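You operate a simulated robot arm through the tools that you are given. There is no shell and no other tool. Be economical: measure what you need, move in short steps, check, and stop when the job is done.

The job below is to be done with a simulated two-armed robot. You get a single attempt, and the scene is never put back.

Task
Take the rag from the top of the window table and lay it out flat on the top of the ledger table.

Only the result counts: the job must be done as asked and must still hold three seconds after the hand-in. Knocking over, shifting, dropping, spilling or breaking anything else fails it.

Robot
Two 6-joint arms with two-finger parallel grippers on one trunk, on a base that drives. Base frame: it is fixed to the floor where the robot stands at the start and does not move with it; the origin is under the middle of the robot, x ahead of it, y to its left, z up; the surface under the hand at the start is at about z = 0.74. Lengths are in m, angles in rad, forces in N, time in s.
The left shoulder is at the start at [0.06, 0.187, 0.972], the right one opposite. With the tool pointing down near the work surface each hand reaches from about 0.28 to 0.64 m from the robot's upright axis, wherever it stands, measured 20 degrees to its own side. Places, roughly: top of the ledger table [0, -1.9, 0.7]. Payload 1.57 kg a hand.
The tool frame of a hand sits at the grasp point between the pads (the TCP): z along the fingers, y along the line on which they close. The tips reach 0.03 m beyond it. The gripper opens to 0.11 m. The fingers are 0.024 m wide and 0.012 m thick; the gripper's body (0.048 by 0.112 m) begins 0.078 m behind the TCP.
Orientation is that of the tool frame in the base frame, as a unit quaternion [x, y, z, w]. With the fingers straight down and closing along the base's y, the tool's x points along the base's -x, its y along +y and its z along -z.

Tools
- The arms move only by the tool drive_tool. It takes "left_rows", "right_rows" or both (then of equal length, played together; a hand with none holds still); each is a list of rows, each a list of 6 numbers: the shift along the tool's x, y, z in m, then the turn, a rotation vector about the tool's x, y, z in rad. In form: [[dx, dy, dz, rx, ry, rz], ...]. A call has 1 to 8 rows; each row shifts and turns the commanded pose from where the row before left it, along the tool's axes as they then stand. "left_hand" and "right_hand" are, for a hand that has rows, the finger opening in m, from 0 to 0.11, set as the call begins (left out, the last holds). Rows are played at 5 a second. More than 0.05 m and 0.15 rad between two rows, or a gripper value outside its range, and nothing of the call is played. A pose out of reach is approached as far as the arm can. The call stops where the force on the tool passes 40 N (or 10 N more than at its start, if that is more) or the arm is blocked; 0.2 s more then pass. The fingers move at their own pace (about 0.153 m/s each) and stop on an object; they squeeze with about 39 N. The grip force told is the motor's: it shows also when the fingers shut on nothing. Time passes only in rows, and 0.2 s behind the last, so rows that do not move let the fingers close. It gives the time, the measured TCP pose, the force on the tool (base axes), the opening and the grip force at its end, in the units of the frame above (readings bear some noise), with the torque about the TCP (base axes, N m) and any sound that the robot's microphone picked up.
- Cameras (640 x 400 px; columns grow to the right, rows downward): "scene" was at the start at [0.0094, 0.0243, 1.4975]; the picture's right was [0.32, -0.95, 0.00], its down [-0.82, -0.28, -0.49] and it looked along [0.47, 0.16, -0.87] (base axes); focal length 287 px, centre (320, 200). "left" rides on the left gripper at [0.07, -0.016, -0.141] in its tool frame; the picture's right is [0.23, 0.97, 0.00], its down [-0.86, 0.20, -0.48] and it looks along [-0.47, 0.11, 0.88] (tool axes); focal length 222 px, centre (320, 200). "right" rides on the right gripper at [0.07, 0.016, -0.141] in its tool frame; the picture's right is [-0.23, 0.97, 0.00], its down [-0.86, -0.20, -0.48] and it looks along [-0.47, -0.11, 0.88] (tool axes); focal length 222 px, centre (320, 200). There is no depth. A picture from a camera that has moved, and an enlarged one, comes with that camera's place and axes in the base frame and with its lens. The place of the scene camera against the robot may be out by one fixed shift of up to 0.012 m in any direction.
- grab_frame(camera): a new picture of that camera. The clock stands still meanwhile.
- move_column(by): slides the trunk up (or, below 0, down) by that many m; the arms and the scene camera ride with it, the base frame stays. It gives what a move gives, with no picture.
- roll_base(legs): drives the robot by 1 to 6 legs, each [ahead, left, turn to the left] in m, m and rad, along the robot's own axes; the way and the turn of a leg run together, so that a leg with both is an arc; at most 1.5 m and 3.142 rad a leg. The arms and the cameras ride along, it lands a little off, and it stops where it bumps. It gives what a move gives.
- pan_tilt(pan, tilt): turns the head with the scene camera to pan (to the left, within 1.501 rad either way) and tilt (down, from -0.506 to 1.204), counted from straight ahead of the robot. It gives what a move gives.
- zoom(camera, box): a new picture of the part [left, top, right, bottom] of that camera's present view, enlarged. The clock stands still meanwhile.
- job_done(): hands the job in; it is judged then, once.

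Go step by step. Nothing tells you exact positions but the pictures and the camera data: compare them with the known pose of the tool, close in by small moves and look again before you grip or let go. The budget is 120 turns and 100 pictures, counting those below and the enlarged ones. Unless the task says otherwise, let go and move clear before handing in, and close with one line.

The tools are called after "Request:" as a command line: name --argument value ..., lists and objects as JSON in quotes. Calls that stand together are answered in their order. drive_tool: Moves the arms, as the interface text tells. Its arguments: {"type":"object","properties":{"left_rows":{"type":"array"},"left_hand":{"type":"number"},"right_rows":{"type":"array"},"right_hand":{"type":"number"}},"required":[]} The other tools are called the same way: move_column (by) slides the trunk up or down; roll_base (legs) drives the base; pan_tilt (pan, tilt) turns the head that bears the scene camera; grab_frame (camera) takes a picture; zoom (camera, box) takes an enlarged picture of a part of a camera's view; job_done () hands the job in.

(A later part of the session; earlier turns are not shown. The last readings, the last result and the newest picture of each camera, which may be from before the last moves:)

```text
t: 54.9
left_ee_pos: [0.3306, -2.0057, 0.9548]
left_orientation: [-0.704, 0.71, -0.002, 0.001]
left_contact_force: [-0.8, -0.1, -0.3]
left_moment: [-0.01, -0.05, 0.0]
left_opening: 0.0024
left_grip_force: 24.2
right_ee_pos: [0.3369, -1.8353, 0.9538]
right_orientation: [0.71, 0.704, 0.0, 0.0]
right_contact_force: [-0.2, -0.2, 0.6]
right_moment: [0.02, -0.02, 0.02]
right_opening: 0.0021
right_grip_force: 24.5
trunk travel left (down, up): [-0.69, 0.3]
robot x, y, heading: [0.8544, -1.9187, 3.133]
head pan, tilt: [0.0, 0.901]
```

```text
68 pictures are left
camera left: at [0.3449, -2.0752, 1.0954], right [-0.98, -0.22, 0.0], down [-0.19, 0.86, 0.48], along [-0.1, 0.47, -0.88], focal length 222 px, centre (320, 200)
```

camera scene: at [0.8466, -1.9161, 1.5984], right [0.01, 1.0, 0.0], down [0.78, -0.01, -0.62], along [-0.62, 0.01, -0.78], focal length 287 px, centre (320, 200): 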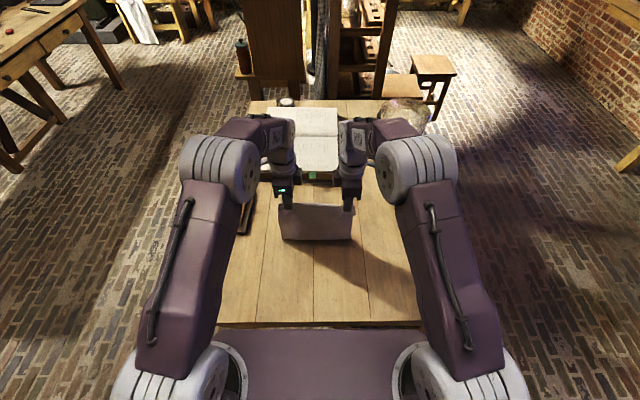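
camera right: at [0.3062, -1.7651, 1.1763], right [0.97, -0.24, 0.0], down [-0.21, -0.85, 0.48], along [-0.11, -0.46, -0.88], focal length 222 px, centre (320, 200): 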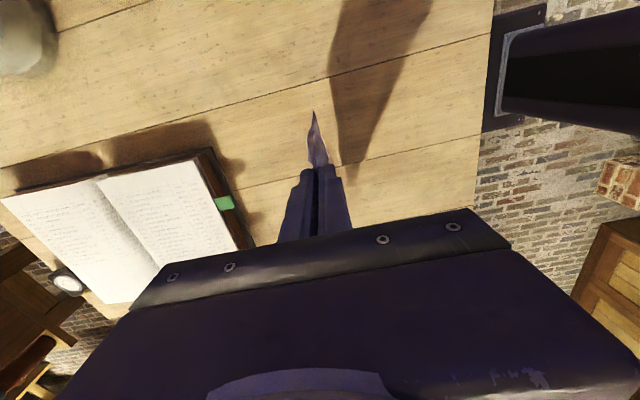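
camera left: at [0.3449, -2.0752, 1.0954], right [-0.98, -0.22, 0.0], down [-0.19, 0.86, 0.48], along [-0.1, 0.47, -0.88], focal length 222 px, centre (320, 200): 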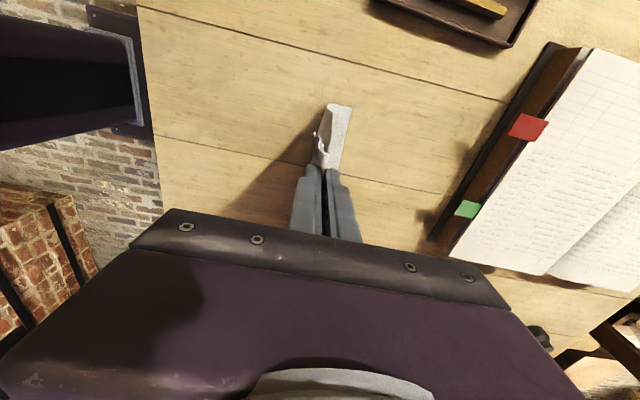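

The free edge is landing near x≈0.305, a bit near the table end for the full length. I'll lift slightly and reach 7 cm farther before laying it down.

Request:
drive_tool --left_rows '[[0, 0.02, -0.03, 0, 0, 0], [0, 0.03, -0.01, 0, 0, 0], [0, 0.03, 0, 0, 0, 0], [0, 0, 0, 0, 0, 0], [0, 0, 0, 0, 0, 0], [0, 0, 0.02, 0, 0, 0], [0, 0, 0.02, 0, 0, 0], [0, 0, 0, 0, 0, 0]]' --right_rows '[[0, -0.02, -0.03, 0, 0, 0], [0, -0.03, -0.01, 0, 0, 0], [0, -0.03, 0, 0, 0, 0], [0, 0, 0, 0, 0, 0], [0, 0, 0, 0, 0, 0], [0, 0, 0.02, 0, 0, 0], [0, 0, 0.02, 0, 0, 0], [0, 0, 0, 0, 0, 0]]'

Request:
grab_frame --camera "left"

Request:
zoom --camera "scene" --box '[220, 110, 430, 270]'

```text
t: 56.7
left_ee_pos: [0.2721, -2.0045, 0.9551]
left_orientation: [-0.704, 0.711, 0.0, 0.0]
left_contact_force: [0.7, -0.1, -0.3]
left_moment: [-0.01, 0.0, 0.03]
left_opening: 0.0024
left_grip_force: 23.8
left hand out of reach, approached as far as the arm can: row 3
right_ee_pos: [0.2738, -1.8305, 0.9564]
right_orientation: [0.711, 0.703, 0.0, 0.0]
right_contact_force: [0.3, -0.2, -0.6]
right_moment: [0.01, 0.01, 0.02]
right_opening: 0.0026
right_grip_force: 23.8
right hand out of reach, approached as far as the arm can: row 3
trunk travel left (down, up): [-0.69, 0.3]
robot x, y, heading: [0.8582, -1.9217, 3.135]
head pan, tilt: [0.0, 0.901]
```

```text
67 pictures are left
camera left: at [0.2864, -2.0747, 1.096], right [-0.98, -0.22, 0.0], down [-0.19, 0.86, 0.48], along [-0.1, 0.47, -0.88], focal length 222 px, centre (320, 200)
```

left: 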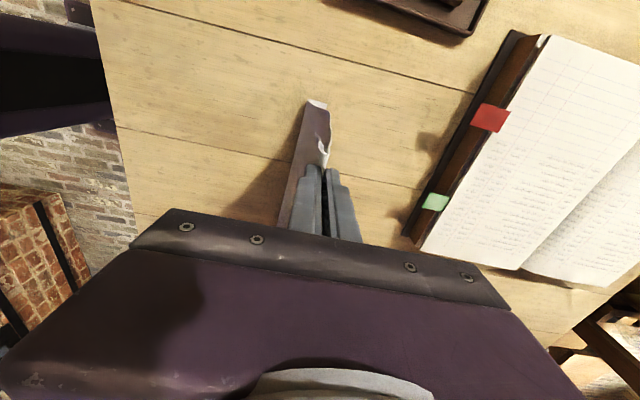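

```text
2.50 times, centred on (325, 190) of scene
camera zoom: at [0.8486, -1.9162, 1.5984], right [0.01, 1.0, 0.0], down [0.78, -0.01, -0.62], along [-0.62, 0.01, -0.78], focal length 717 px, centre (308, 225)
```

zoom: 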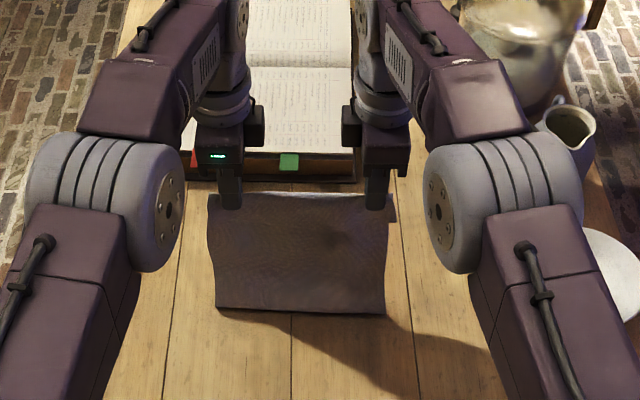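

The arms are at their reach limit here. I'll lift a bit and tilt both grippers forward, which lets the tips reach farther before I draw the rag back.

Request:
drive_tool --left_rows '[[0, 0, -0.035, 0, 0, 0], [0, 0, -0.035, 0, 0, 0], [0, 0, 0, -0.15, 0, 0], [0, 0, 0, -0.15, 0, 0], [0, 0, 0, -0.15, 0, 0], [0, 0.0225, 0.011, 0, 0, 0], [0, 0.0225, 0.011, 0, 0, 0], [0, 0, 0, 0, 0, 0]]' --right_rows '[[0, 0, -0.035, 0, 0, 0], [0, 0, -0.035, 0, 0, 0], [0, 0, 0, 0.15, 0, 0], [0, 0, 0, 0.15, 0, 0], [0, 0, 0, 0.15, 0, 0], [0, -0.0225, 0.011, 0, 0, 0], [0, -0.0225, 0.011, 0, 0, 0], [0, 0, 0, 0, 0, 0]]'

Request:
zoom --camera "scene" --box '[220, 110, 430, 270]'

```text
t: 58.5
left_ee_pos: [0.225, -2.0048, 1.0261]
left_orientation: [-0.686, 0.692, 0.159, -0.157]
left_contact_force: [0.8, 0.9, 0.1]
left_moment: [0.01, -0.02, 0.04]
left_opening: 0.0024
left_grip_force: 24.3
left hand out of reach, approached as far as the arm can: row 2
right_ee_pos: [0.2309, -1.8309, 1.0275]
right_orientation: [0.693, 0.686, -0.157, -0.159]
right_contact_force: [0.3, 0.7, -0.2]
right_moment: [-0.04, 0.02, -0.02]
right_opening: 0.0023
right_grip_force: 24.5
right hand out of reach, approached as far as the arm can: row 2
trunk travel left (down, up): [-0.69, 0.3]
robot x, y, heading: [0.8603, -1.9152, 3.133]
head pan, tilt: [0.0, 0.901]
```

```text
2.50 times, centred on (325, 190) of scene
camera zoom: at [0.8513, -1.9162, 1.5985], right [0.01, 1.0, 0.0], down [0.78, -0.01, -0.62], along [-0.62, 0.01, -0.78], focal length 717 px, centre (308, 225)
```

zoom: 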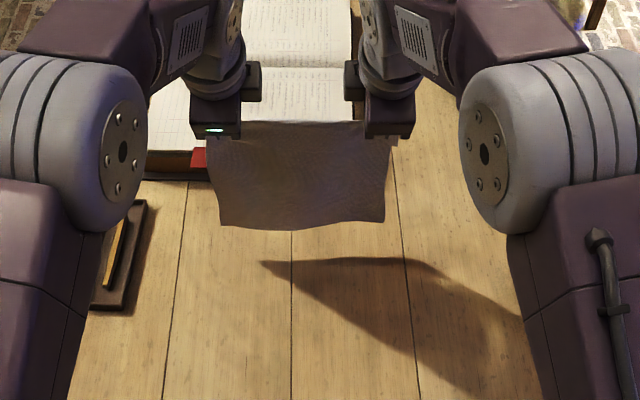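

Tips now at x≈0.215 with room before the ledger. Reaching slightly farther, then down, then starting back so the free edge trails on the far side.

Request:
drive_tool --left_rows '[[0, 0.018, 0.0087, 0, 0, 0], [0, 0.0003, 0.0224, 0, 0, 0], [0, -0.013, 0.027, 0, 0, 0], [0, -0.0224, 0.0003, 0, 0, 0], [0, -0.0314, -0.004, 0, 0, 0], [0, 0, 0, 0, 0, 0]]' --right_rows '[[0, -0.018, 0.0087, 0, 0, 0], [0, -0.0003, 0.0224, 0, 0, 0], [0, 0.013, 0.027, 0, 0, 0], [0, 0.0224, 0.0003, 0, 0, 0], [0, 0.0314, -0.004, 0, 0, 0], [0, 0, 0, 0, 0, 0]]'

Request:
zoom --camera "scene" --box '[220, 110, 430, 270]'

Request:
grab_frame --camera "left"

```text
t: 59.9
left_ee_pos: [0.2434, -2.0062, 0.9542]
left_orientation: [-0.687, 0.692, 0.157, -0.156]
left_contact_force: [-0.4, 0.9, -1.1]
left_moment: [-0.01, -0.05, -0.03]
left_opening: 0.0021
left_grip_force: 24.5
right_ee_pos: [0.2479, -1.8305, 0.9568]
right_orientation: [0.693, 0.686, -0.156, -0.158]
right_contact_force: [-0.7, -1.2, 0.1]
right_moment: [-0.03, -0.01, -0.03]
right_opening: 0.0023
right_grip_force: 24.3
trunk travel left (down, up): [-0.69, 0.3]
robot x, y, heading: [0.8583, -1.9176, 3.135]
head pan, tilt: [0.0, 0.901]
```

```text
2.50 times, centred on (325, 190) of scene
camera zoom: at [0.8466, -1.9161, 1.5984], right [0.01, 1.0, 0.0], down [0.78, -0.01, -0.62], along [-0.62, 0.01, -0.78], focal length 717 px, centre (308, 225)
```

zoom: 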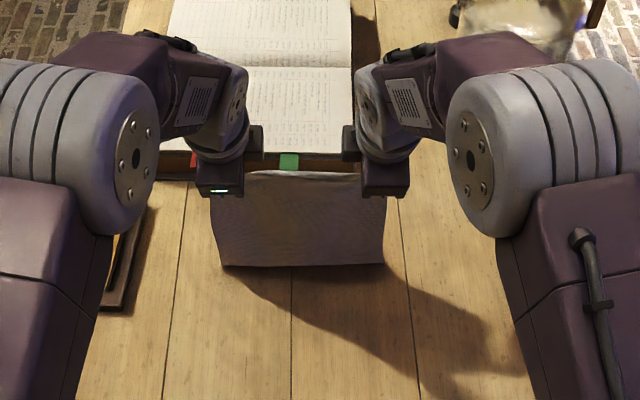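

```text
63 pictures are left
camera left: at [0.3175, -2.0759, 1.0732], right [-0.88, -0.22, 0.42], down [0.04, 0.85, 0.52], along [-0.47, 0.47, -0.74], focal length 222 px, centre (320, 200)
```

left: 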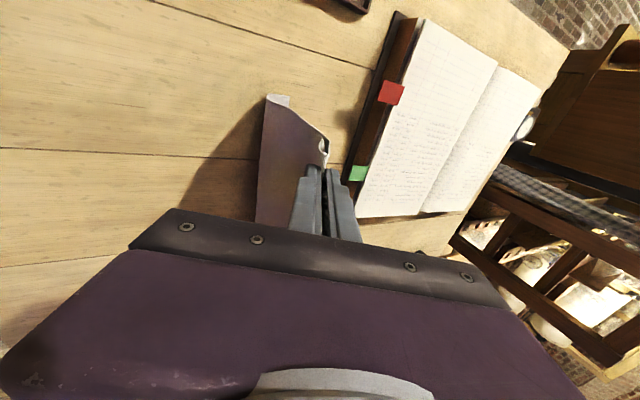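

The free edge is down near x≈0.205, trailing on the far side. Now laying it in an arc: hands back and down, un-tilting as I go.

Request:
drive_tool --left_rows '[[0, -0.0265, -0.0106, 0.15, 0, 0], [0, -0.038, 0.0029, 0.15, 0, 0], [0, -0.038, 0.0142, 0.15, 0, 0], [0, -0.02, 0.015, 0, 0, 0], [0, -0.02, 0.015, 0, 0, 0], [0, -0.015, 0.017, 0, 0, 0], [0, -0.015, 0.018, 0, 0, 0], [0, 0, 0, 0, 0, 0]]' --right_rows '[[0, 0.0265, -0.0106, -0.15, 0, 0], [0, 0.038, 0.0029, -0.15, 0, 0], [0, 0.038, 0.0142, -0.15, 0, 0], [0, 0.02, 0.015, 0, 0, 0], [0, 0.02, 0.015, 0, 0, 0], [0, 0.015, 0.017, 0, 0, 0], [0, 0.015, 0.018, 0, 0, 0], [0, 0, 0, 0, 0, 0]]'

Request:
grab_frame --camera "scene"

Request:
grab_frame --camera "left"

Request:
grab_frame --camera "right"

```text
t: 61.7
left_ee_pos: [0.4135, -2.0075, 0.8537]
left_orientation: [-0.704, 0.711, 0.0, 0.0]
left_contact_force: [-0.2, -0.1, -0.2]
left_moment: [0.0, -0.01, 0.0]
left_opening: 0.0023
left_grip_force: 23.8
right_ee_pos: [0.4182, -1.8323, 0.8553]
right_orientation: [0.711, 0.704, 0.0, 0.0]
right_contact_force: [0.2, 0.3, 0.2]
right_moment: [-0.02, 0.06, -0.02]
right_opening: 0.0024
right_grip_force: 23.7
trunk travel left (down, up): [-0.69, 0.3]
robot x, y, heading: [0.8579, -1.9193, 3.132]
head pan, tilt: [0.0, 0.901]
```

```text
62 pictures are left
camera scene: at [0.8485, -1.9161, 1.5984], right [0.01, 1.0, 0.0], down [0.78, -0.01, -0.62], along [-0.62, 0.01, -0.78], focal length 287 px, centre (320, 200)
```

scene: 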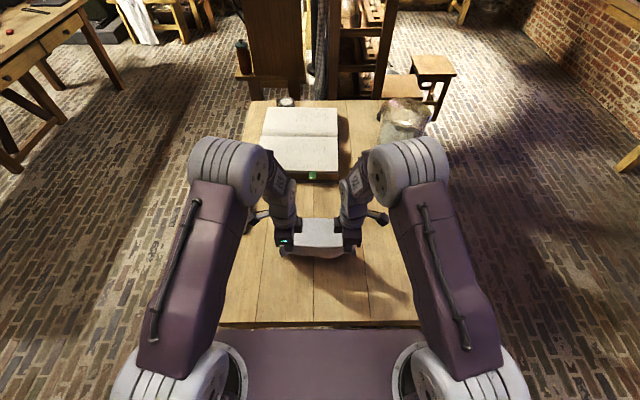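

```text
61 pictures are left
camera left: at [0.4288, -2.0768, 0.9943], right [-0.98, -0.22, 0.0], down [-0.19, 0.86, 0.48], along [-0.1, 0.47, -0.88], focal length 222 px, centre (320, 200)
```

left: 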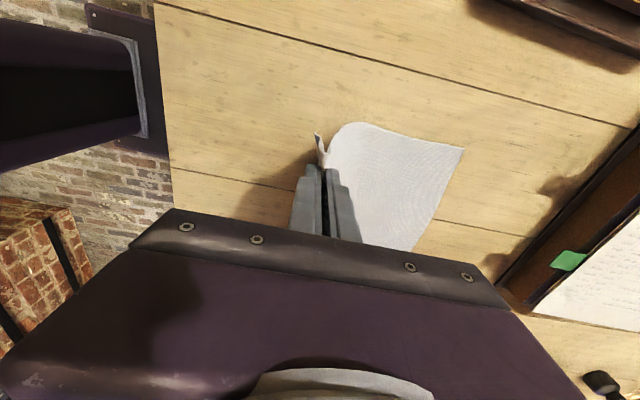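

```text
60 pictures are left
camera right: at [0.4345, -1.7626, 0.9971], right [0.97, -0.24, 0.0], down [-0.21, -0.85, 0.48], along [-0.11, -0.46, -0.88], focal length 222 px, centre (320, 200)
```

right: 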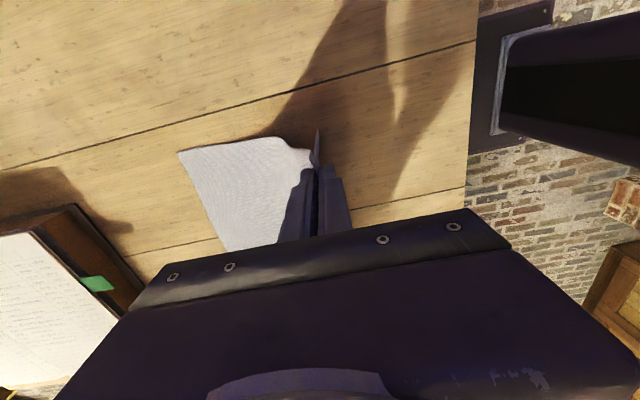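

The far edge is laid at x≈0.22 with slack behind it. Continuing back and down to just above the table.

Request:
drive_tool --left_rows '[[0, -0.02, 0.015, 0, 0, 0], [0, -0.018, 0.02, 0, 0, 0], [0, -0.015, 0.02, 0, 0, 0], [0, -0.012, 0.02, 0, 0, 0], [0, -0.006, 0.02, 0, 0, 0], [0, 0, 0.01, 0, 0, 0], [0, 0, 0, 0, 0, 0]]' --right_rows '[[0, 0.02, 0.015, 0, 0, 0], [0, 0.018, 0.02, 0, 0, 0], [0, 0.015, 0.02, 0, 0, 0], [0, 0.012, 0.02, 0, 0, 0], [0, 0.006, 0.02, 0, 0, 0], [0, 0, 0.01, 0, 0, 0], [0, 0, 0, 0, 0, 0]]'

Request:
grab_frame --camera "scene"

Request:
grab_frame --camera "left"

Request:
grab_frame --camera "right"

```text
t: 63.4
left_ee_pos: [0.4844, -2.0084, 0.7522]
left_orientation: [-0.703, 0.711, 0.004, -0.003]
left_contact_force: [2.8, -2.4, 26.4]
left_moment: [-0.06, -0.07, 0.02]
left_opening: 0.0021
left_grip_force: 23.5
right_ee_pos: [0.4895, -1.8344, 0.752]
right_orientation: [0.71, 0.704, -0.003, -0.002]
right_contact_force: [0.5, 2.1, 11.3]
right_moment: [0.13, -0.03, 0.0]
right_opening: 0.0028
right_grip_force: 23.2
trunk travel left (down, up): [-0.69, 0.3]
robot x, y, heading: [0.8571, -1.9168, 3.135]
head pan, tilt: [0.0, 0.901]
stopped in row 7 (left hand): the force on the tool passed its limit at 41 N (the readings are from after the stop); the commanded pose is now the measured one
```

```text
59 pictures are left
camera scene: at [0.8539, -1.9159, 1.5988], right [0.01, 1.0, 0.0], down [0.78, -0.01, -0.62], along [-0.62, 0.01, -0.78], focal length 287 px, centre (320, 200)
```

scene: 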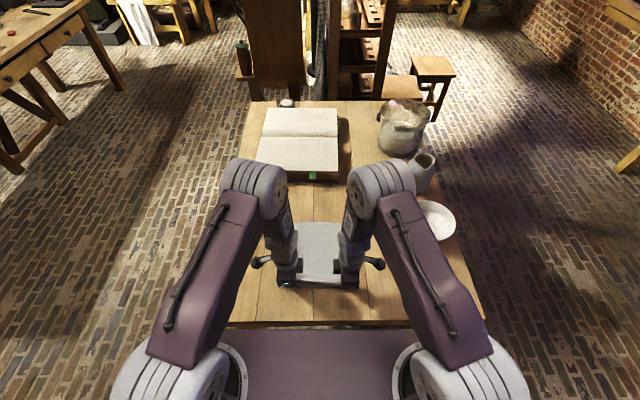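

```text
58 pictures are left
camera left: at [0.5008, -2.0771, 0.8927], right [-0.98, -0.22, 0.01], down [-0.19, 0.86, 0.48], along [-0.11, 0.47, -0.88], focal length 222 px, centre (320, 200)
```

left: 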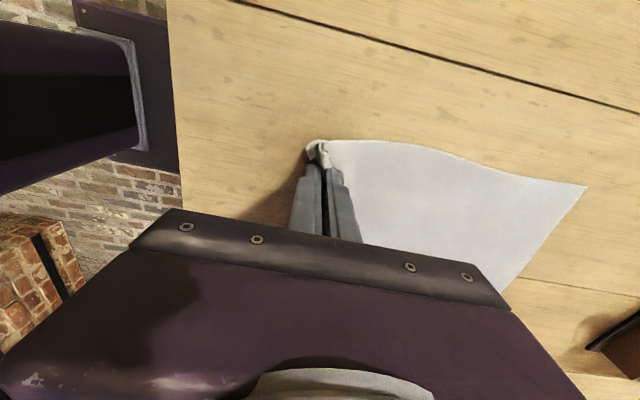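

```text
57 pictures are left
camera right: at [0.5079, -1.7636, 0.8935], right [0.97, -0.24, 0.0], down [-0.21, -0.85, 0.48], along [-0.12, -0.47, -0.88], focal length 222 px, centre (320, 200)
```

right: 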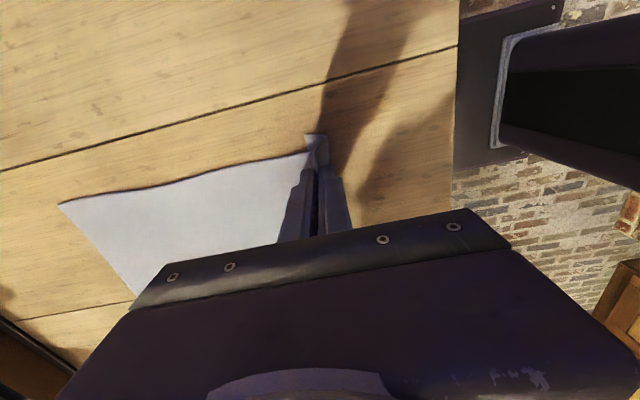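

The fingertips are on the table (top ≈0.72) and the rag lies flat out to x≈0.25. I'll ease up slightly and open the fingers.

Request:
drive_tool --left_rows '[[0, -0.004, -0.003, 0, 0, 0], [0, 0, 0, 0, 0, 0]]' --right_rows '[[0, 0.004, -0.003, 0, 0, 0], [0, 0, 0, 0, 0, 0]]'

Request:
drive_tool --left_rows '[[0, 0, 0, 0, 0, 0], [0, 0, 0, 0, 0, 0], [0, 0, 0, 0, 0, 0]]' --right_rows '[[0, 0, 0, 0, 0, 0], [0, 0, 0, 0, 0, 0], [0, 0, 0, 0, 0, 0]]' --left_hand 0.06 --right_hand 0.06

Request:
grab_frame --camera "left"

Request:
grab_frame --camera "right"

Request:
zoom --camera "scene" --box '[220, 190, 430, 330]'

```text
t: 64.0
left_ee_pos: [0.486, -2.0081, 0.7533]
left_orientation: [-0.703, 0.711, 0.002, -0.001]
left_contact_force: [-0.7, 1.5, 5.4]
left_moment: [0.03, 0.07, 0.03]
left_opening: 0.0024
left_grip_force: 24.0
right_ee_pos: [0.4933, -1.8326, 0.7533]
right_orientation: [0.71, 0.704, -0.001, -0.001]
right_contact_force: [-0.6, -0.8, 2.1]
right_moment: [0.05, 0.06, 0.02]
right_opening: 0.0023
right_grip_force: 24.0
trunk travel left (down, up): [-0.69, 0.3]
robot x, y, heading: [0.8576, -1.9175, 3.131]
head pan, tilt: [0.0, 0.901]
```

```text
t: 64.8
left_ee_pos: [0.4869, -2.0075, 0.7534]
left_orientation: [-0.704, 0.71, 0.002, 0.0]
left_contact_force: [0.5, 0.4, -0.3]
left_moment: [0.01, 0.02, -0.03]
left_opening: 0.0595
left_grip_force: 0.1
right_ee_pos: [0.4923, -1.8338, 0.7545]
right_orientation: [0.711, 0.703, 0.0, 0.0]
right_contact_force: [-0.1, 0.0, 0.3]
right_moment: [0.01, 0.01, 0.01]
right_opening: 0.0599
right_grip_force: 0.1
trunk travel left (down, up): [-0.69, 0.3]
robot x, y, heading: [0.859, -1.9176, 3.135]
head pan, tilt: [0.0, 0.901]
```

```text
56 pictures are left
camera left: at [0.5024, -2.0774, 0.8936], right [-0.98, -0.22, 0.0], down [-0.19, 0.86, 0.48], along [-0.11, 0.47, -0.88], focal length 222 px, centre (320, 200)
```

left: 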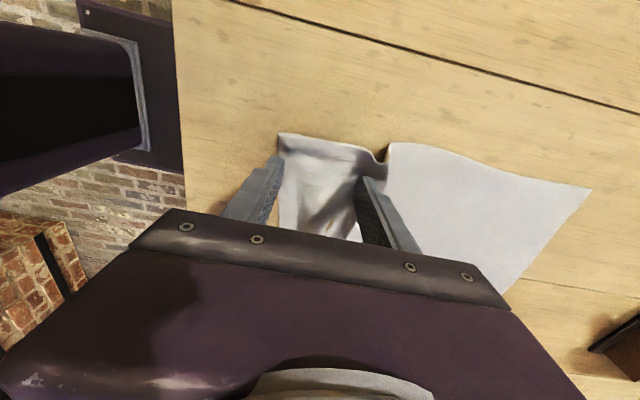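

```text
55 pictures are left
camera right: at [0.5094, -1.7638, 0.8946], right [0.97, -0.24, 0.0], down [-0.21, -0.85, 0.48], along [-0.11, -0.47, -0.88], focal length 222 px, centre (320, 200)
```

right: 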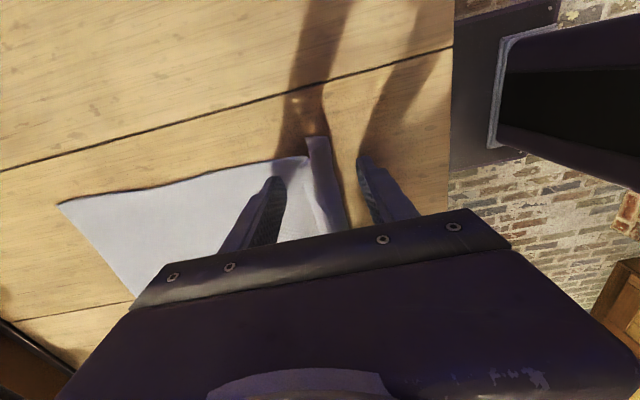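

```text
2.86 times, centred on (325, 260) of scene
camera zoom: at [0.8487, -1.9161, 1.5984], right [0.01, 1.0, 0.0], down [0.78, -0.01, -0.62], along [-0.62, 0.01, -0.78], focal length 820 px, centre (306, 29)
```

zoom: 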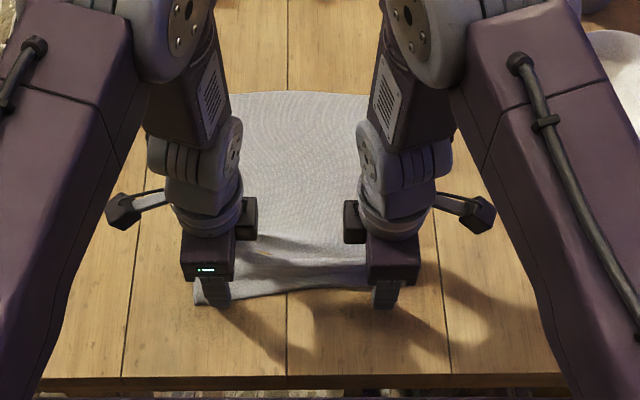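

Released; some wrinkles remain near the near edge. Lifting the hands straight up to see it clearly.

Request:
drive_tool --left_rows '[[0, 0, -0.01, 0, 0, 0], [0, 0, -0.02, 0, 0, 0], [0, 0, -0.03, 0, 0, 0], [0, 0, -0.04, 0, 0, 0], [-0.0, 0, -0.04, 0, 0, 0]]' --right_rows '[[0, 0, -0.01, 0, 0, 0], [0, 0, -0.02, 0, 0, 0], [0, 0, -0.03, 0, 0, 0], [0, 0, -0.04, 0, 0, 0], [0, 0, -0.04, 0, 0, 0]]'

Request:
grab_frame --camera "left"

Request:
grab_frame --camera "right"

Request:
zoom --camera "scene" --box '[220, 190, 430, 330]'

```text
t: 66.0
left_ee_pos: [0.489, -2.0087, 0.8937]
left_orientation: [-0.704, 0.71, 0.002, -0.001]
left_contact_force: [0.2, -0.1, 0.5]
left_moment: [-0.01, 0.02, 0.0]
left_opening: 0.0599
left_grip_force: 0.0
right_ee_pos: [0.4951, -1.8345, 0.8934]
right_orientation: [0.711, 0.704, -0.001, 0.0]
right_contact_force: [0.7, 0.2, -0.7]
right_moment: [0.02, -0.02, 0.04]
right_opening: 0.0602
right_grip_force: 0.0
trunk travel left (down, up): [-0.69, 0.3]
robot x, y, heading: [0.8527, -1.9156, 3.131]
head pan, tilt: [0.0, 0.901]
```

```text
53 pictures are left
camera left: at [0.5051, -2.078, 1.0347], right [-0.98, -0.22, 0.01], down [-0.19, 0.86, 0.48], along [-0.11, 0.47, -0.88], focal length 222 px, centre (320, 200)
```

left: 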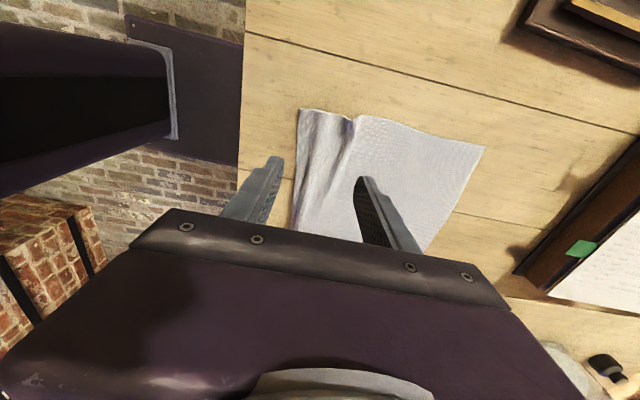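

```text
52 pictures are left
camera right: at [0.5117, -1.7642, 1.0355], right [0.97, -0.24, 0.0], down [-0.21, -0.85, 0.48], along [-0.12, -0.47, -0.88], focal length 222 px, centre (320, 200)
```

right: 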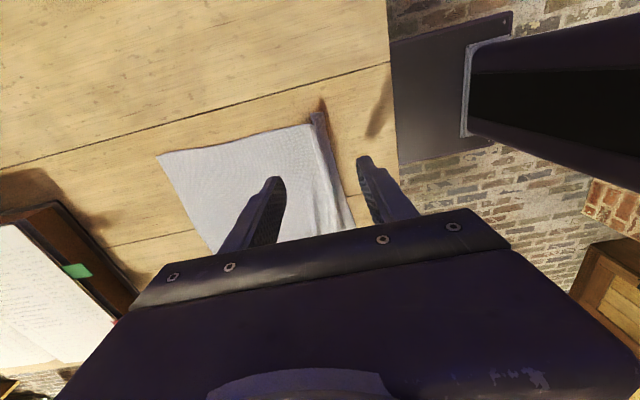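

```text
2.86 times, centred on (325, 260) of scene
camera zoom: at [0.8514, -1.9162, 1.5983], right [0.01, 1.0, 0.0], down [0.78, -0.01, -0.62], along [-0.62, 0.01, -0.78], focal length 820 px, centre (306, 29)
```

zoom: 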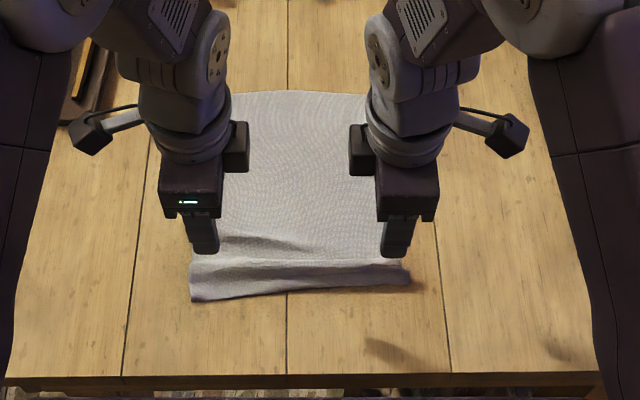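

The near strip has ridges where it was pinched (about 7 cm of cloth bunched). I'll move the hands aside for a clear view before smoothing.

Request:
drive_tool --left_rows '[[0.04, 0, 0, 0, 0, 0], [0.04, 0, 0, 0, 0, 0], [0.04, 0, 0, 0, 0, 0], [0, 0, 0, 0, 0, 0]]' --right_rows '[[0.04, 0, 0, 0, 0, 0], [0.04, 0, 0, 0, 0, 0], [0.04, 0, 0, 0, 0, 0], [0, 0, 0, 0, 0, 0]]'

Request:
pan_tilt --pan 0 --tilt 1.1

Request:
zoom --camera "scene" --box '[230, 130, 410, 250]'

Request:
zoom --camera "left" --box '[220, 0, 540, 220]'

Request:
zoom --camera "right" --box '[100, 0, 420, 220]'

```text
t: 67.0
left_ee_pos: [0.4867, -2.1284, 0.8938]
left_orientation: [-0.703, 0.711, 0.001, 0.0]
left_contact_force: [0.3, 0.4, 0.6]
left_moment: [0.0, -0.01, -0.02]
left_opening: 0.0602
left_grip_force: 0.0
right_ee_pos: [0.4942, -1.7118, 0.8927]
right_orientation: [0.71, 0.704, 0.0, -0.001]
right_contact_force: [-0.2, 0.6, -0.2]
right_moment: [-0.01, 0.0, -0.02]
right_opening: 0.0599
right_grip_force: 0.1
trunk travel left (down, up): [-0.69, 0.3]
robot x, y, heading: [0.8557, -1.9197, 3.131]
head pan, tilt: [0.0, 0.901]
```

```text
t: 67.7
left_ee_pos: [0.4861, -2.1284, 0.8943]
left_orientation: [-0.704, 0.71, 0.002, -0.001]
left_contact_force: [-0.1, -0.2, -0.6]
left_moment: [0.03, 0.0, 0.01]
left_opening: 0.0598
left_grip_force: 0.0
right_ee_pos: [0.4944, -1.7126, 0.8927]
right_orientation: [0.71, 0.704, 0.0, 0.0]
right_contact_force: [-0.6, 0.4, 0.2]
right_moment: [-0.01, -0.01, -0.03]
right_opening: 0.06
right_grip_force: 0.0
trunk travel left (down, up): [-0.69, 0.3]
robot x, y, heading: [0.8622, -1.9175, 3.129]
head pan, tilt: [0.0, 1.1]
```

```text
3.33 times, centred on (320, 190) of scene
camera zoom: at [0.861, -1.9163, 1.5846], right [0.01, 1.0, 0.0], down [0.89, -0.01, -0.45], along [-0.45, 0.0, -0.89], focal length 957 px, centre (320, 233)
```

zoom: 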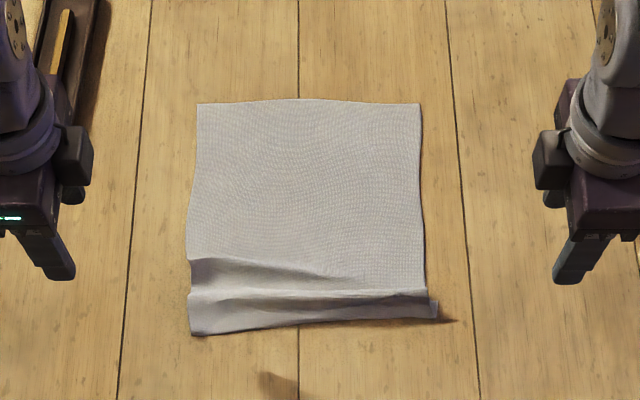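

```text
1.82 times, centred on (380, 110) of left
camera zoom: at [0.5025, -2.1981, 1.0347], right [-0.98, -0.22, 0.0], down [-0.19, 0.86, 0.48], along [-0.11, 0.47, -0.88], focal length 404 px, centre (211, 364)
```

zoom: 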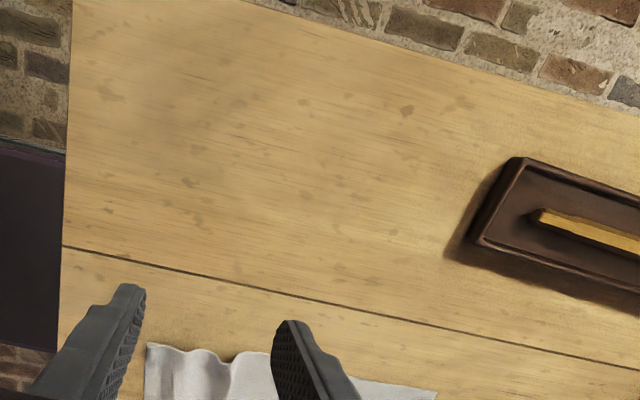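

```text
1.82 times, centred on (260, 110) of right
camera zoom: at [0.5107, -1.6431, 1.034], right [0.97, -0.24, 0.0], down [-0.21, -0.85, 0.48], along [-0.11, -0.47, -0.88], focal length 404 px, centre (429, 364)
```

zoom: 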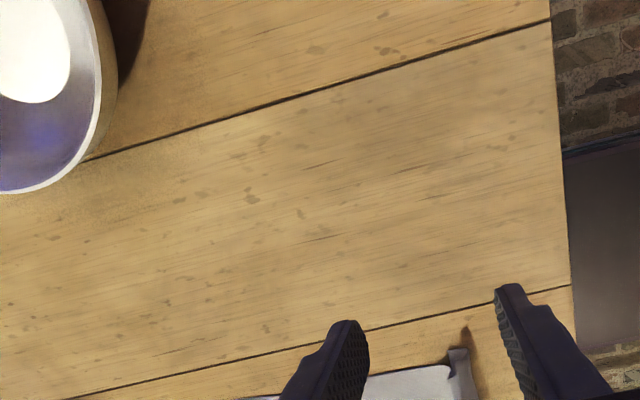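

The near strip needs pulling back toward the robot. I'll close the fingers, set both hands over the outer strip at its two corners, and lower to just above it.

Request:
drive_tool --left_rows '[[-0.04, -0.011, 0, 0, 0, 0], [-0.04, -0.01, 0, 0, 0, 0], [-0.038, -0.01, 0, 0, 0, 0], [0, 0, 0.04, 0, 0, 0], [0, 0, 0.04, 0, 0, 0], [0, 0, 0.03, 0, 0, 0], [0, 0, 0, 0, 0, 0]]' --right_rows '[[-0.04, 0.005, 0, 0, 0, 0], [-0.04, 0.005, 0, 0, 0, 0], [-0.037, 0.004, 0, 0, 0, 0], [0, 0, 0.04, 0, 0, 0], [0, 0, 0.04, 0, 0, 0], [0, 0, 0.025, 0, 0, 0], [0, 0, 0, 0, 0, 0]]' --left_hand 0.0 --right_hand 0.0

Request:
grab_frame --camera "left"

Request:
grab_frame --camera "right"

Request:
zoom --camera "scene" --box '[230, 130, 410, 250]'

```text
t: 69.3
left_ee_pos: [0.5169, -2.0104, 0.7828]
left_orientation: [-0.704, 0.71, 0.002, -0.001]
left_contact_force: [0.2, 0.7, -0.5]
left_moment: [-0.01, -0.01, 0.02]
left_opening: 0.0
left_grip_force: 21.2
right_ee_pos: [0.5079, -1.8296, 0.7884]
right_orientation: [0.711, 0.704, 0.0, -0.001]
right_contact_force: [-0.1, -0.2, 0.0]
right_moment: [0.02, 0.03, 0.01]
right_opening: 0.0002
right_grip_force: 21.6
trunk travel left (down, up): [-0.69, 0.3]
robot x, y, heading: [0.8571, -1.9167, 3.131]
head pan, tilt: [0.0, 1.1]
```

```text
47 pictures are left
camera left: at [0.5332, -2.0796, 0.9225], right [-0.98, -0.22, 0.0], down [-0.19, 0.86, 0.48], along [-0.11, 0.47, -0.88], focal length 222 px, centre (320, 200)
```

left: 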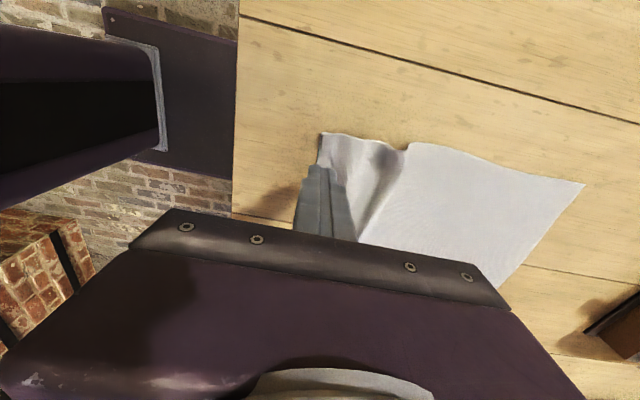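

```text
46 pictures are left
camera right: at [0.524, -1.7605, 0.9288], right [0.97, -0.24, 0.0], down [-0.21, -0.85, 0.48], along [-0.11, -0.47, -0.88], focal length 222 px, centre (320, 200)
```

right: 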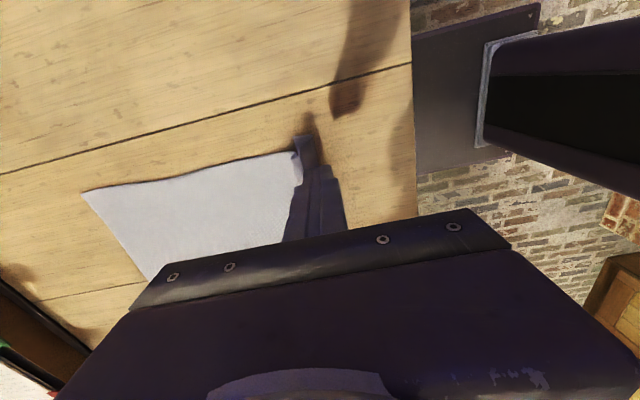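

```text
3.33 times, centred on (320, 190) of scene
camera zoom: at [0.8613, -1.9163, 1.5846], right [0.01, 1.0, 0.0], down [0.89, -0.01, -0.45], along [-0.45, 0.0, -0.89], focal length 957 px, centre (320, 233)
```

zoom: 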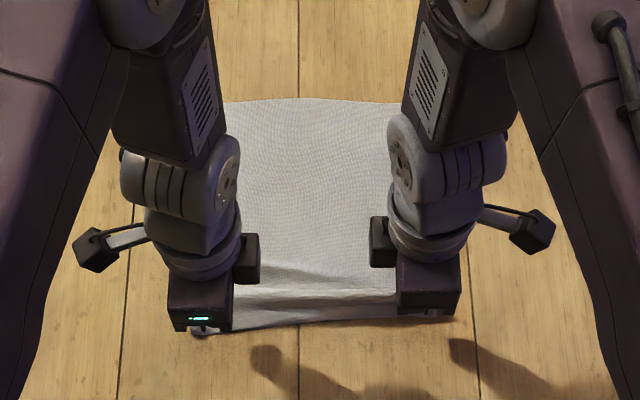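

Both closed fingertips sit above the outer strip. Pressing down gently.

Request:
drive_tool --left_rows '[[0, 0, 0.015, 0, 0, 0], [0, 0, 0.012, 0, 0, 0], [0, 0, 0.005, 0, 0, 0], [0, 0, 0, 0, 0, 0]]' --right_rows '[[0, 0, 0.018, 0, 0, 0], [0, 0, 0.014, 0, 0, 0], [0, 0, 0.005, 0, 0, 0], [0, 0, 0, 0, 0, 0]]'

Request:
grab_frame --camera "right"

```text
t: 70.3
left_ee_pos: [0.5182, -2.0096, 0.7513]
left_orientation: [-0.704, 0.71, 0.004, -0.002]
left_contact_force: [-3.3, -5.0, 29.3]
left_moment: [-0.23, 0.26, 0.03]
left_opening: 0.0
left_grip_force: 21.2
right_ee_pos: [0.5082, -1.8301, 0.7517]
right_orientation: [0.71, 0.704, 0.0, 0.0]
right_contact_force: [-0.1, -0.2, 2.4]
right_moment: [0.02, 0.0, 0.0]
right_opening: 0.0
right_grip_force: 21.0
trunk travel left (down, up): [-0.69, 0.3]
robot x, y, heading: [0.8589, -1.9182, 3.132]
head pan, tilt: [0.0, 1.1]
```

```text
44 pictures are left
camera right: at [0.5249, -1.7604, 0.8937], right [0.97, -0.24, 0.0], down [-0.21, -0.85, 0.48], along [-0.12, -0.47, -0.88], focal length 222 px, centre (320, 200)
```

right: 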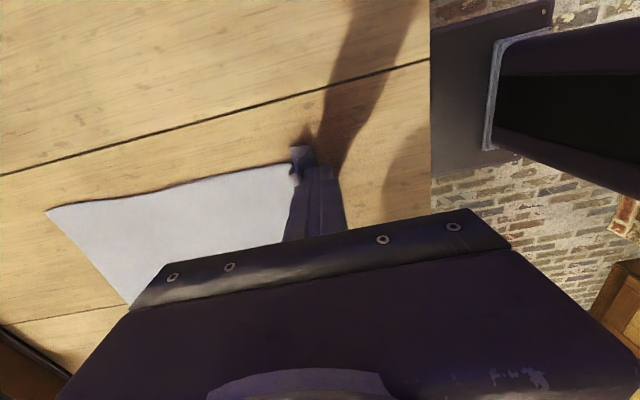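

Left presses 29 N, right 2 N: balancing, then sliding both toward the robot by about 3 cm.

Request:
drive_tool --left_rows '[[0, 0, -0.001, 0, 0, 0], [0, -0.006, 0, 0, 0, 0], [0, -0.008, 0, 0, 0, 0], [0, -0.008, 0, 0, 0, 0], [0, -0.008, 0, 0, 0, 0], [0, 0, 0, 0, 0, 0]]' --right_rows '[[0, 0, 0.001, 0, 0, 0], [0, 0.006, 0, 0, 0, 0], [0, 0.008, 0, 0, 0, 0], [0, 0.008, 0, 0, 0, 0], [0, 0.008, 0, 0, 0, 0], [0, 0, 0, 0, 0, 0]]'

Request:
grab_frame --camera "left"

Request:
grab_frame --camera "right"

Request:
zoom --camera "scene" --box '[230, 130, 410, 250]'

```text
t: 71.4
left_ee_pos: [0.5443, -2.0098, 0.7525]
left_orientation: [-0.704, 0.71, 0.003, -0.002]
left_contact_force: [-0.6, -1.7, 6.4]
left_moment: [-0.06, 0.07, 0.02]
left_opening: 0.0
left_grip_force: 21.6
right_ee_pos: [0.5294, -1.8319, 0.7517]
right_orientation: [0.71, 0.704, -0.003, -0.003]
right_contact_force: [0.6, 0.9, 20.3]
right_moment: [0.07, 0.16, 0.01]
right_opening: 0.0
right_grip_force: 21.6
trunk travel left (down, up): [-0.69, 0.3]
robot x, y, heading: [0.8606, -1.9215, 3.13]
head pan, tilt: [0.0, 1.1]
stopped in row 5 (right hand): the force on the tool passed its limit at 42 N (the readings are from after the stop); the commanded pose is now the measured one
```

```text
43 pictures are left
camera left: at [0.5601, -2.0798, 0.8928], right [-0.98, -0.22, 0.01], down [-0.19, 0.86, 0.48], along [-0.11, 0.47, -0.88], focal length 222 px, centre (320, 200)
```

left: 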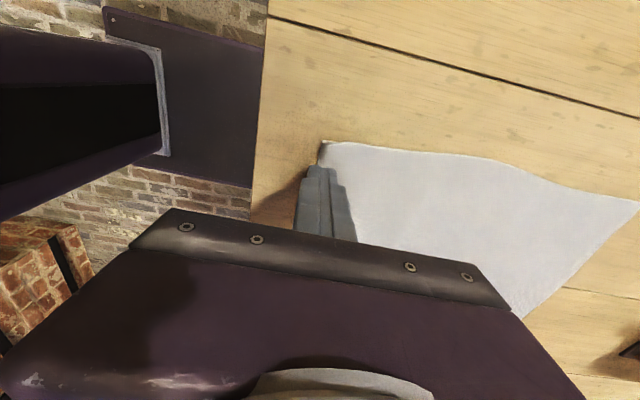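

```text
42 pictures are left
camera right: at [0.5485, -1.7616, 0.8928], right [0.97, -0.24, -0.01], down [-0.2, -0.85, 0.48], along [-0.12, -0.47, -0.88], focal length 222 px, centre (320, 200)
```

right: 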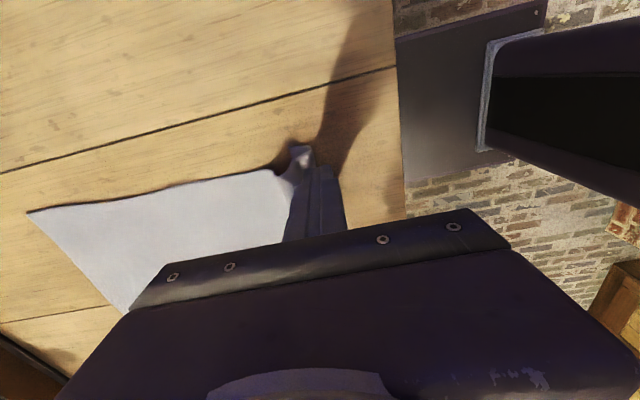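

```text
3.33 times, centred on (320, 190) of scene
camera zoom: at [0.8644, -1.9165, 1.5843], right [0.01, 1.0, 0.0], down [0.89, -0.01, -0.46], along [-0.46, 0.0, -0.89], focal length 957 px, centre (320, 233)
```

zoom: 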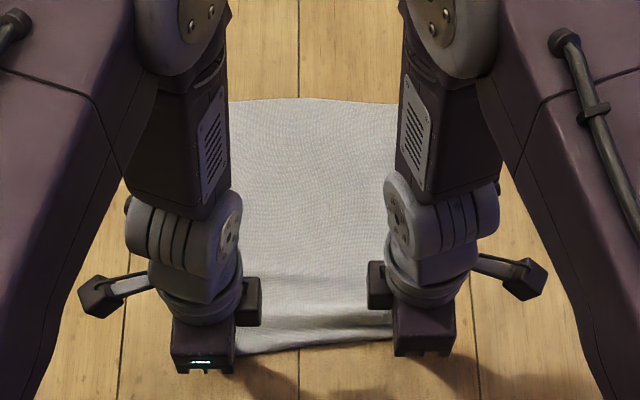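

Smoothing works; the left side is flat. The right still has a ridge, so I'll continue sliding the right hand back.

Request:
drive_tool --right_rows '[[0, 0, -0.0005, 0, 0, 0], [0, 0.007, 0, 0, 0, 0], [0, 0.007, 0, 0, 0, 0], [0, 0.007, 0, 0, 0, 0], [0, 0.006, 0, 0, 0, 0], [0, 0, 0, 0, 0, 0]]'

Request:
grab_frame --camera "right"

Request:
zoom --camera "scene" --box '[230, 130, 410, 250]'

```text
t: 72.8
left_ee_pos: [0.5436, -2.0094, 0.7524]
left_orientation: [-0.704, 0.71, 0.002, -0.001]
left_contact_force: [0.3, -0.5, 11.8]
left_moment: [-0.04, 0.03, -0.02]
left_opening: 0.0001
left_grip_force: 21.4
right_ee_pos: [0.5573, -1.8312, 0.7517]
right_orientation: [0.711, 0.703, -0.004, -0.002]
right_contact_force: [-4.5, -0.2, 16.8]
right_moment: [0.01, 0.29, -0.02]
right_opening: 0.0003
right_grip_force: 21.5
trunk travel left (down, up): [-0.69, 0.3]
robot x, y, heading: [0.8573, -1.9219, 3.133]
head pan, tilt: [0.0, 1.1]
```

```text
40 pictures are left
camera right: at [0.5756, -1.7616, 0.8929], right [0.97, -0.24, -0.01], down [-0.2, -0.85, 0.48], along [-0.12, -0.47, -0.88], focal length 222 px, centre (320, 200)
```

right: 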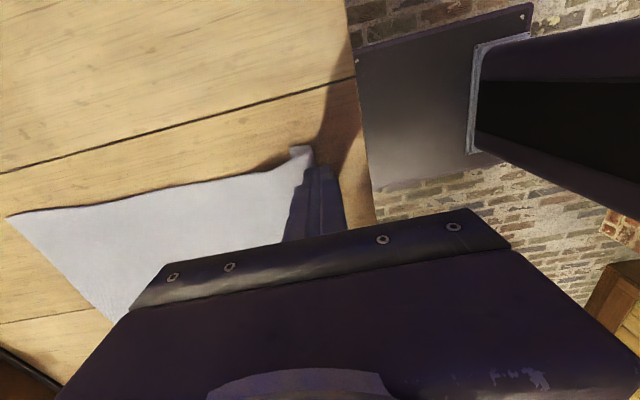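

```text
3.33 times, centred on (320, 190) of scene
camera zoom: at [0.8631, -1.9165, 1.5847], right [0.01, 1.0, 0.0], down [0.89, -0.01, -0.46], along [-0.46, 0.0, -0.89], focal length 957 px, centre (320, 233)
```

zoom: 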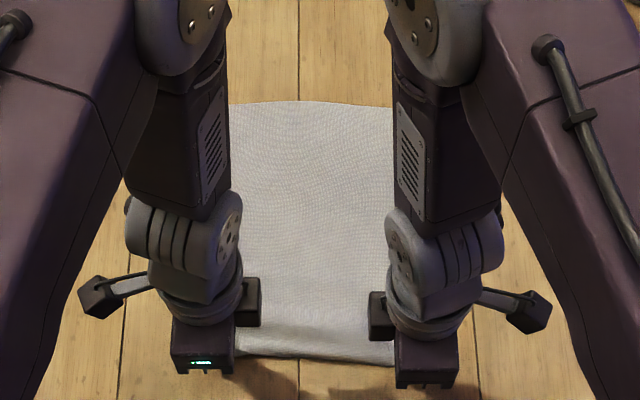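

Nearly flat on both sides. I'll lift the hands straight up and move them aside for an unobstructed look.

Request:
drive_tool --left_rows '[[0, 0, -0.005, 0, 0, 0], [0, 0, -0.02, 0, 0, 0], [0, 0, -0.04, 0, 0, 0], [0, 0, -0.04, 0, 0, 0], [0.04, 0, -0.02, 0, 0, 0], [0.04, 0, 0, 0, 0, 0], [0.04, 0, 0, 0, 0, 0], [0, 0, 0, 0, 0, 0]]' --right_rows '[[0, 0, -0.005, 0, 0, 0], [0, 0, -0.02, 0, 0, 0], [0, 0, -0.04, 0, 0, 0], [0, 0, -0.04, 0, 0, 0], [0.04, 0, -0.02, 0, 0, 0], [0.04, 0, 0, 0, 0, 0], [0.04, 0, 0, 0, 0, 0], [0, 0, 0, 0, 0, 0]]'

Request:
zoom --camera "scene" --box '[230, 140, 410, 260]'

```text
t: 74.6
left_ee_pos: [0.5426, -2.1307, 0.8772]
left_orientation: [-0.704, 0.711, 0.002, -0.001]
left_contact_force: [-0.1, 0.2, -0.4]
left_moment: [0.01, 0.02, -0.01]
left_opening: 0.0
left_grip_force: 21.8
right_ee_pos: [0.5567, -1.7104, 0.8746]
right_orientation: [0.711, 0.704, -0.002, -0.001]
right_contact_force: [0.2, -0.3, 0.3]
right_moment: [-0.02, -0.02, 0.01]
right_opening: 0.0
right_grip_force: 21.7
trunk travel left (down, up): [-0.69, 0.3]
robot x, y, heading: [0.857, -1.9205, 3.133]
head pan, tilt: [0.0, 1.1]
```

```text
3.33 times, centred on (320, 200) of scene
camera zoom: at [0.8608, -1.9163, 1.5846], right [0.01, 1.0, 0.0], down [0.89, -0.01, -0.45], along [-0.45, 0.0, -0.89], focal length 957 px, centre (320, 200)
```

zoom: 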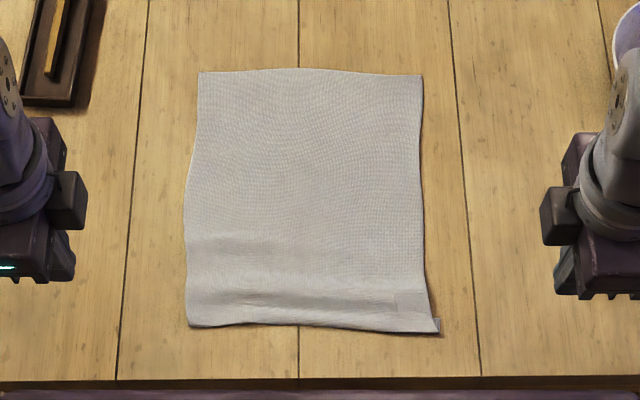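

It lies quite flat, with a low ridge near the near edge and a small tab at the right corner. I'll check these from the hand cameras.

Request:
drive_tool --left_rows '[[0.03, 0.03, -0.02, 0, 0, 0], [0, 0.03, 0, 0, 0, 0], [0, 0, 0, 0, 0, 0]]' --right_rows '[[0.03, -0.03, -0.02, 0, 0, 0], [0, -0.03, 0, 0, 0, 0], [0, 0, 0, 0, 0, 0]]'

Request:
grab_frame --camera "right"

Request:
zoom --camera "scene" --box '[280, 205, 370, 265]'

```text
t: 75.4
left_ee_pos: [0.4819, -2.1591, 0.8975]
left_orientation: [-0.704, 0.711, 0.002, -0.001]
left_contact_force: [0.5, 0.7, -0.1]
left_moment: [0.01, 0.01, 0.01]
left_opening: 0.0001
left_grip_force: 20.7
right_ee_pos: [0.4997, -1.6811, 0.8964]
right_orientation: [0.711, 0.704, -0.002, -0.001]
right_contact_force: [0.5, -1.1, -0.2]
right_moment: [0.01, 0.01, -0.01]
right_opening: 0.0
right_grip_force: 20.8
trunk travel left (down, up): [-0.69, 0.3]
robot x, y, heading: [0.8532, -1.9174, 3.131]
head pan, tilt: [0.0, 1.1]
```

```text
37 pictures are left
camera right: at [0.5166, -1.6115, 1.037], right [0.97, -0.24, -0.01], down [-0.2, -0.85, 0.48], along [-0.12, -0.47, -0.88], focal length 222 px, centre (320, 200)
```

right: 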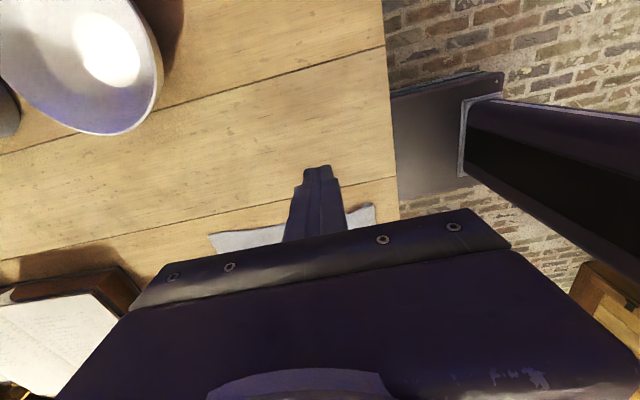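

```text
6.67 times, centred on (325, 235) of scene
camera zoom: at [0.8625, -1.9163, 1.5846], right [0.01, 1.0, 0.0], down [0.89, -0.01, -0.45], along [-0.45, 0.0, -0.89], focal length 1913 px, centre (287, -33)
```

zoom: 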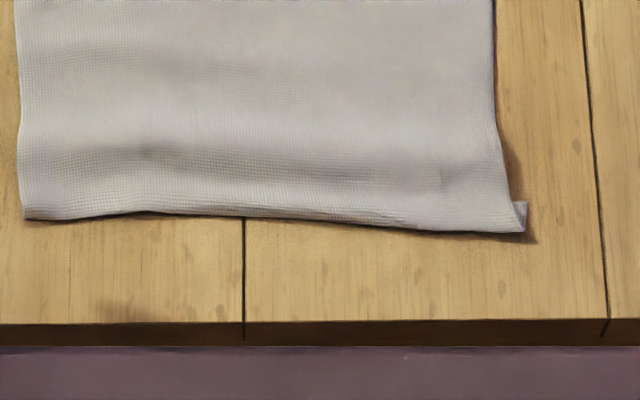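

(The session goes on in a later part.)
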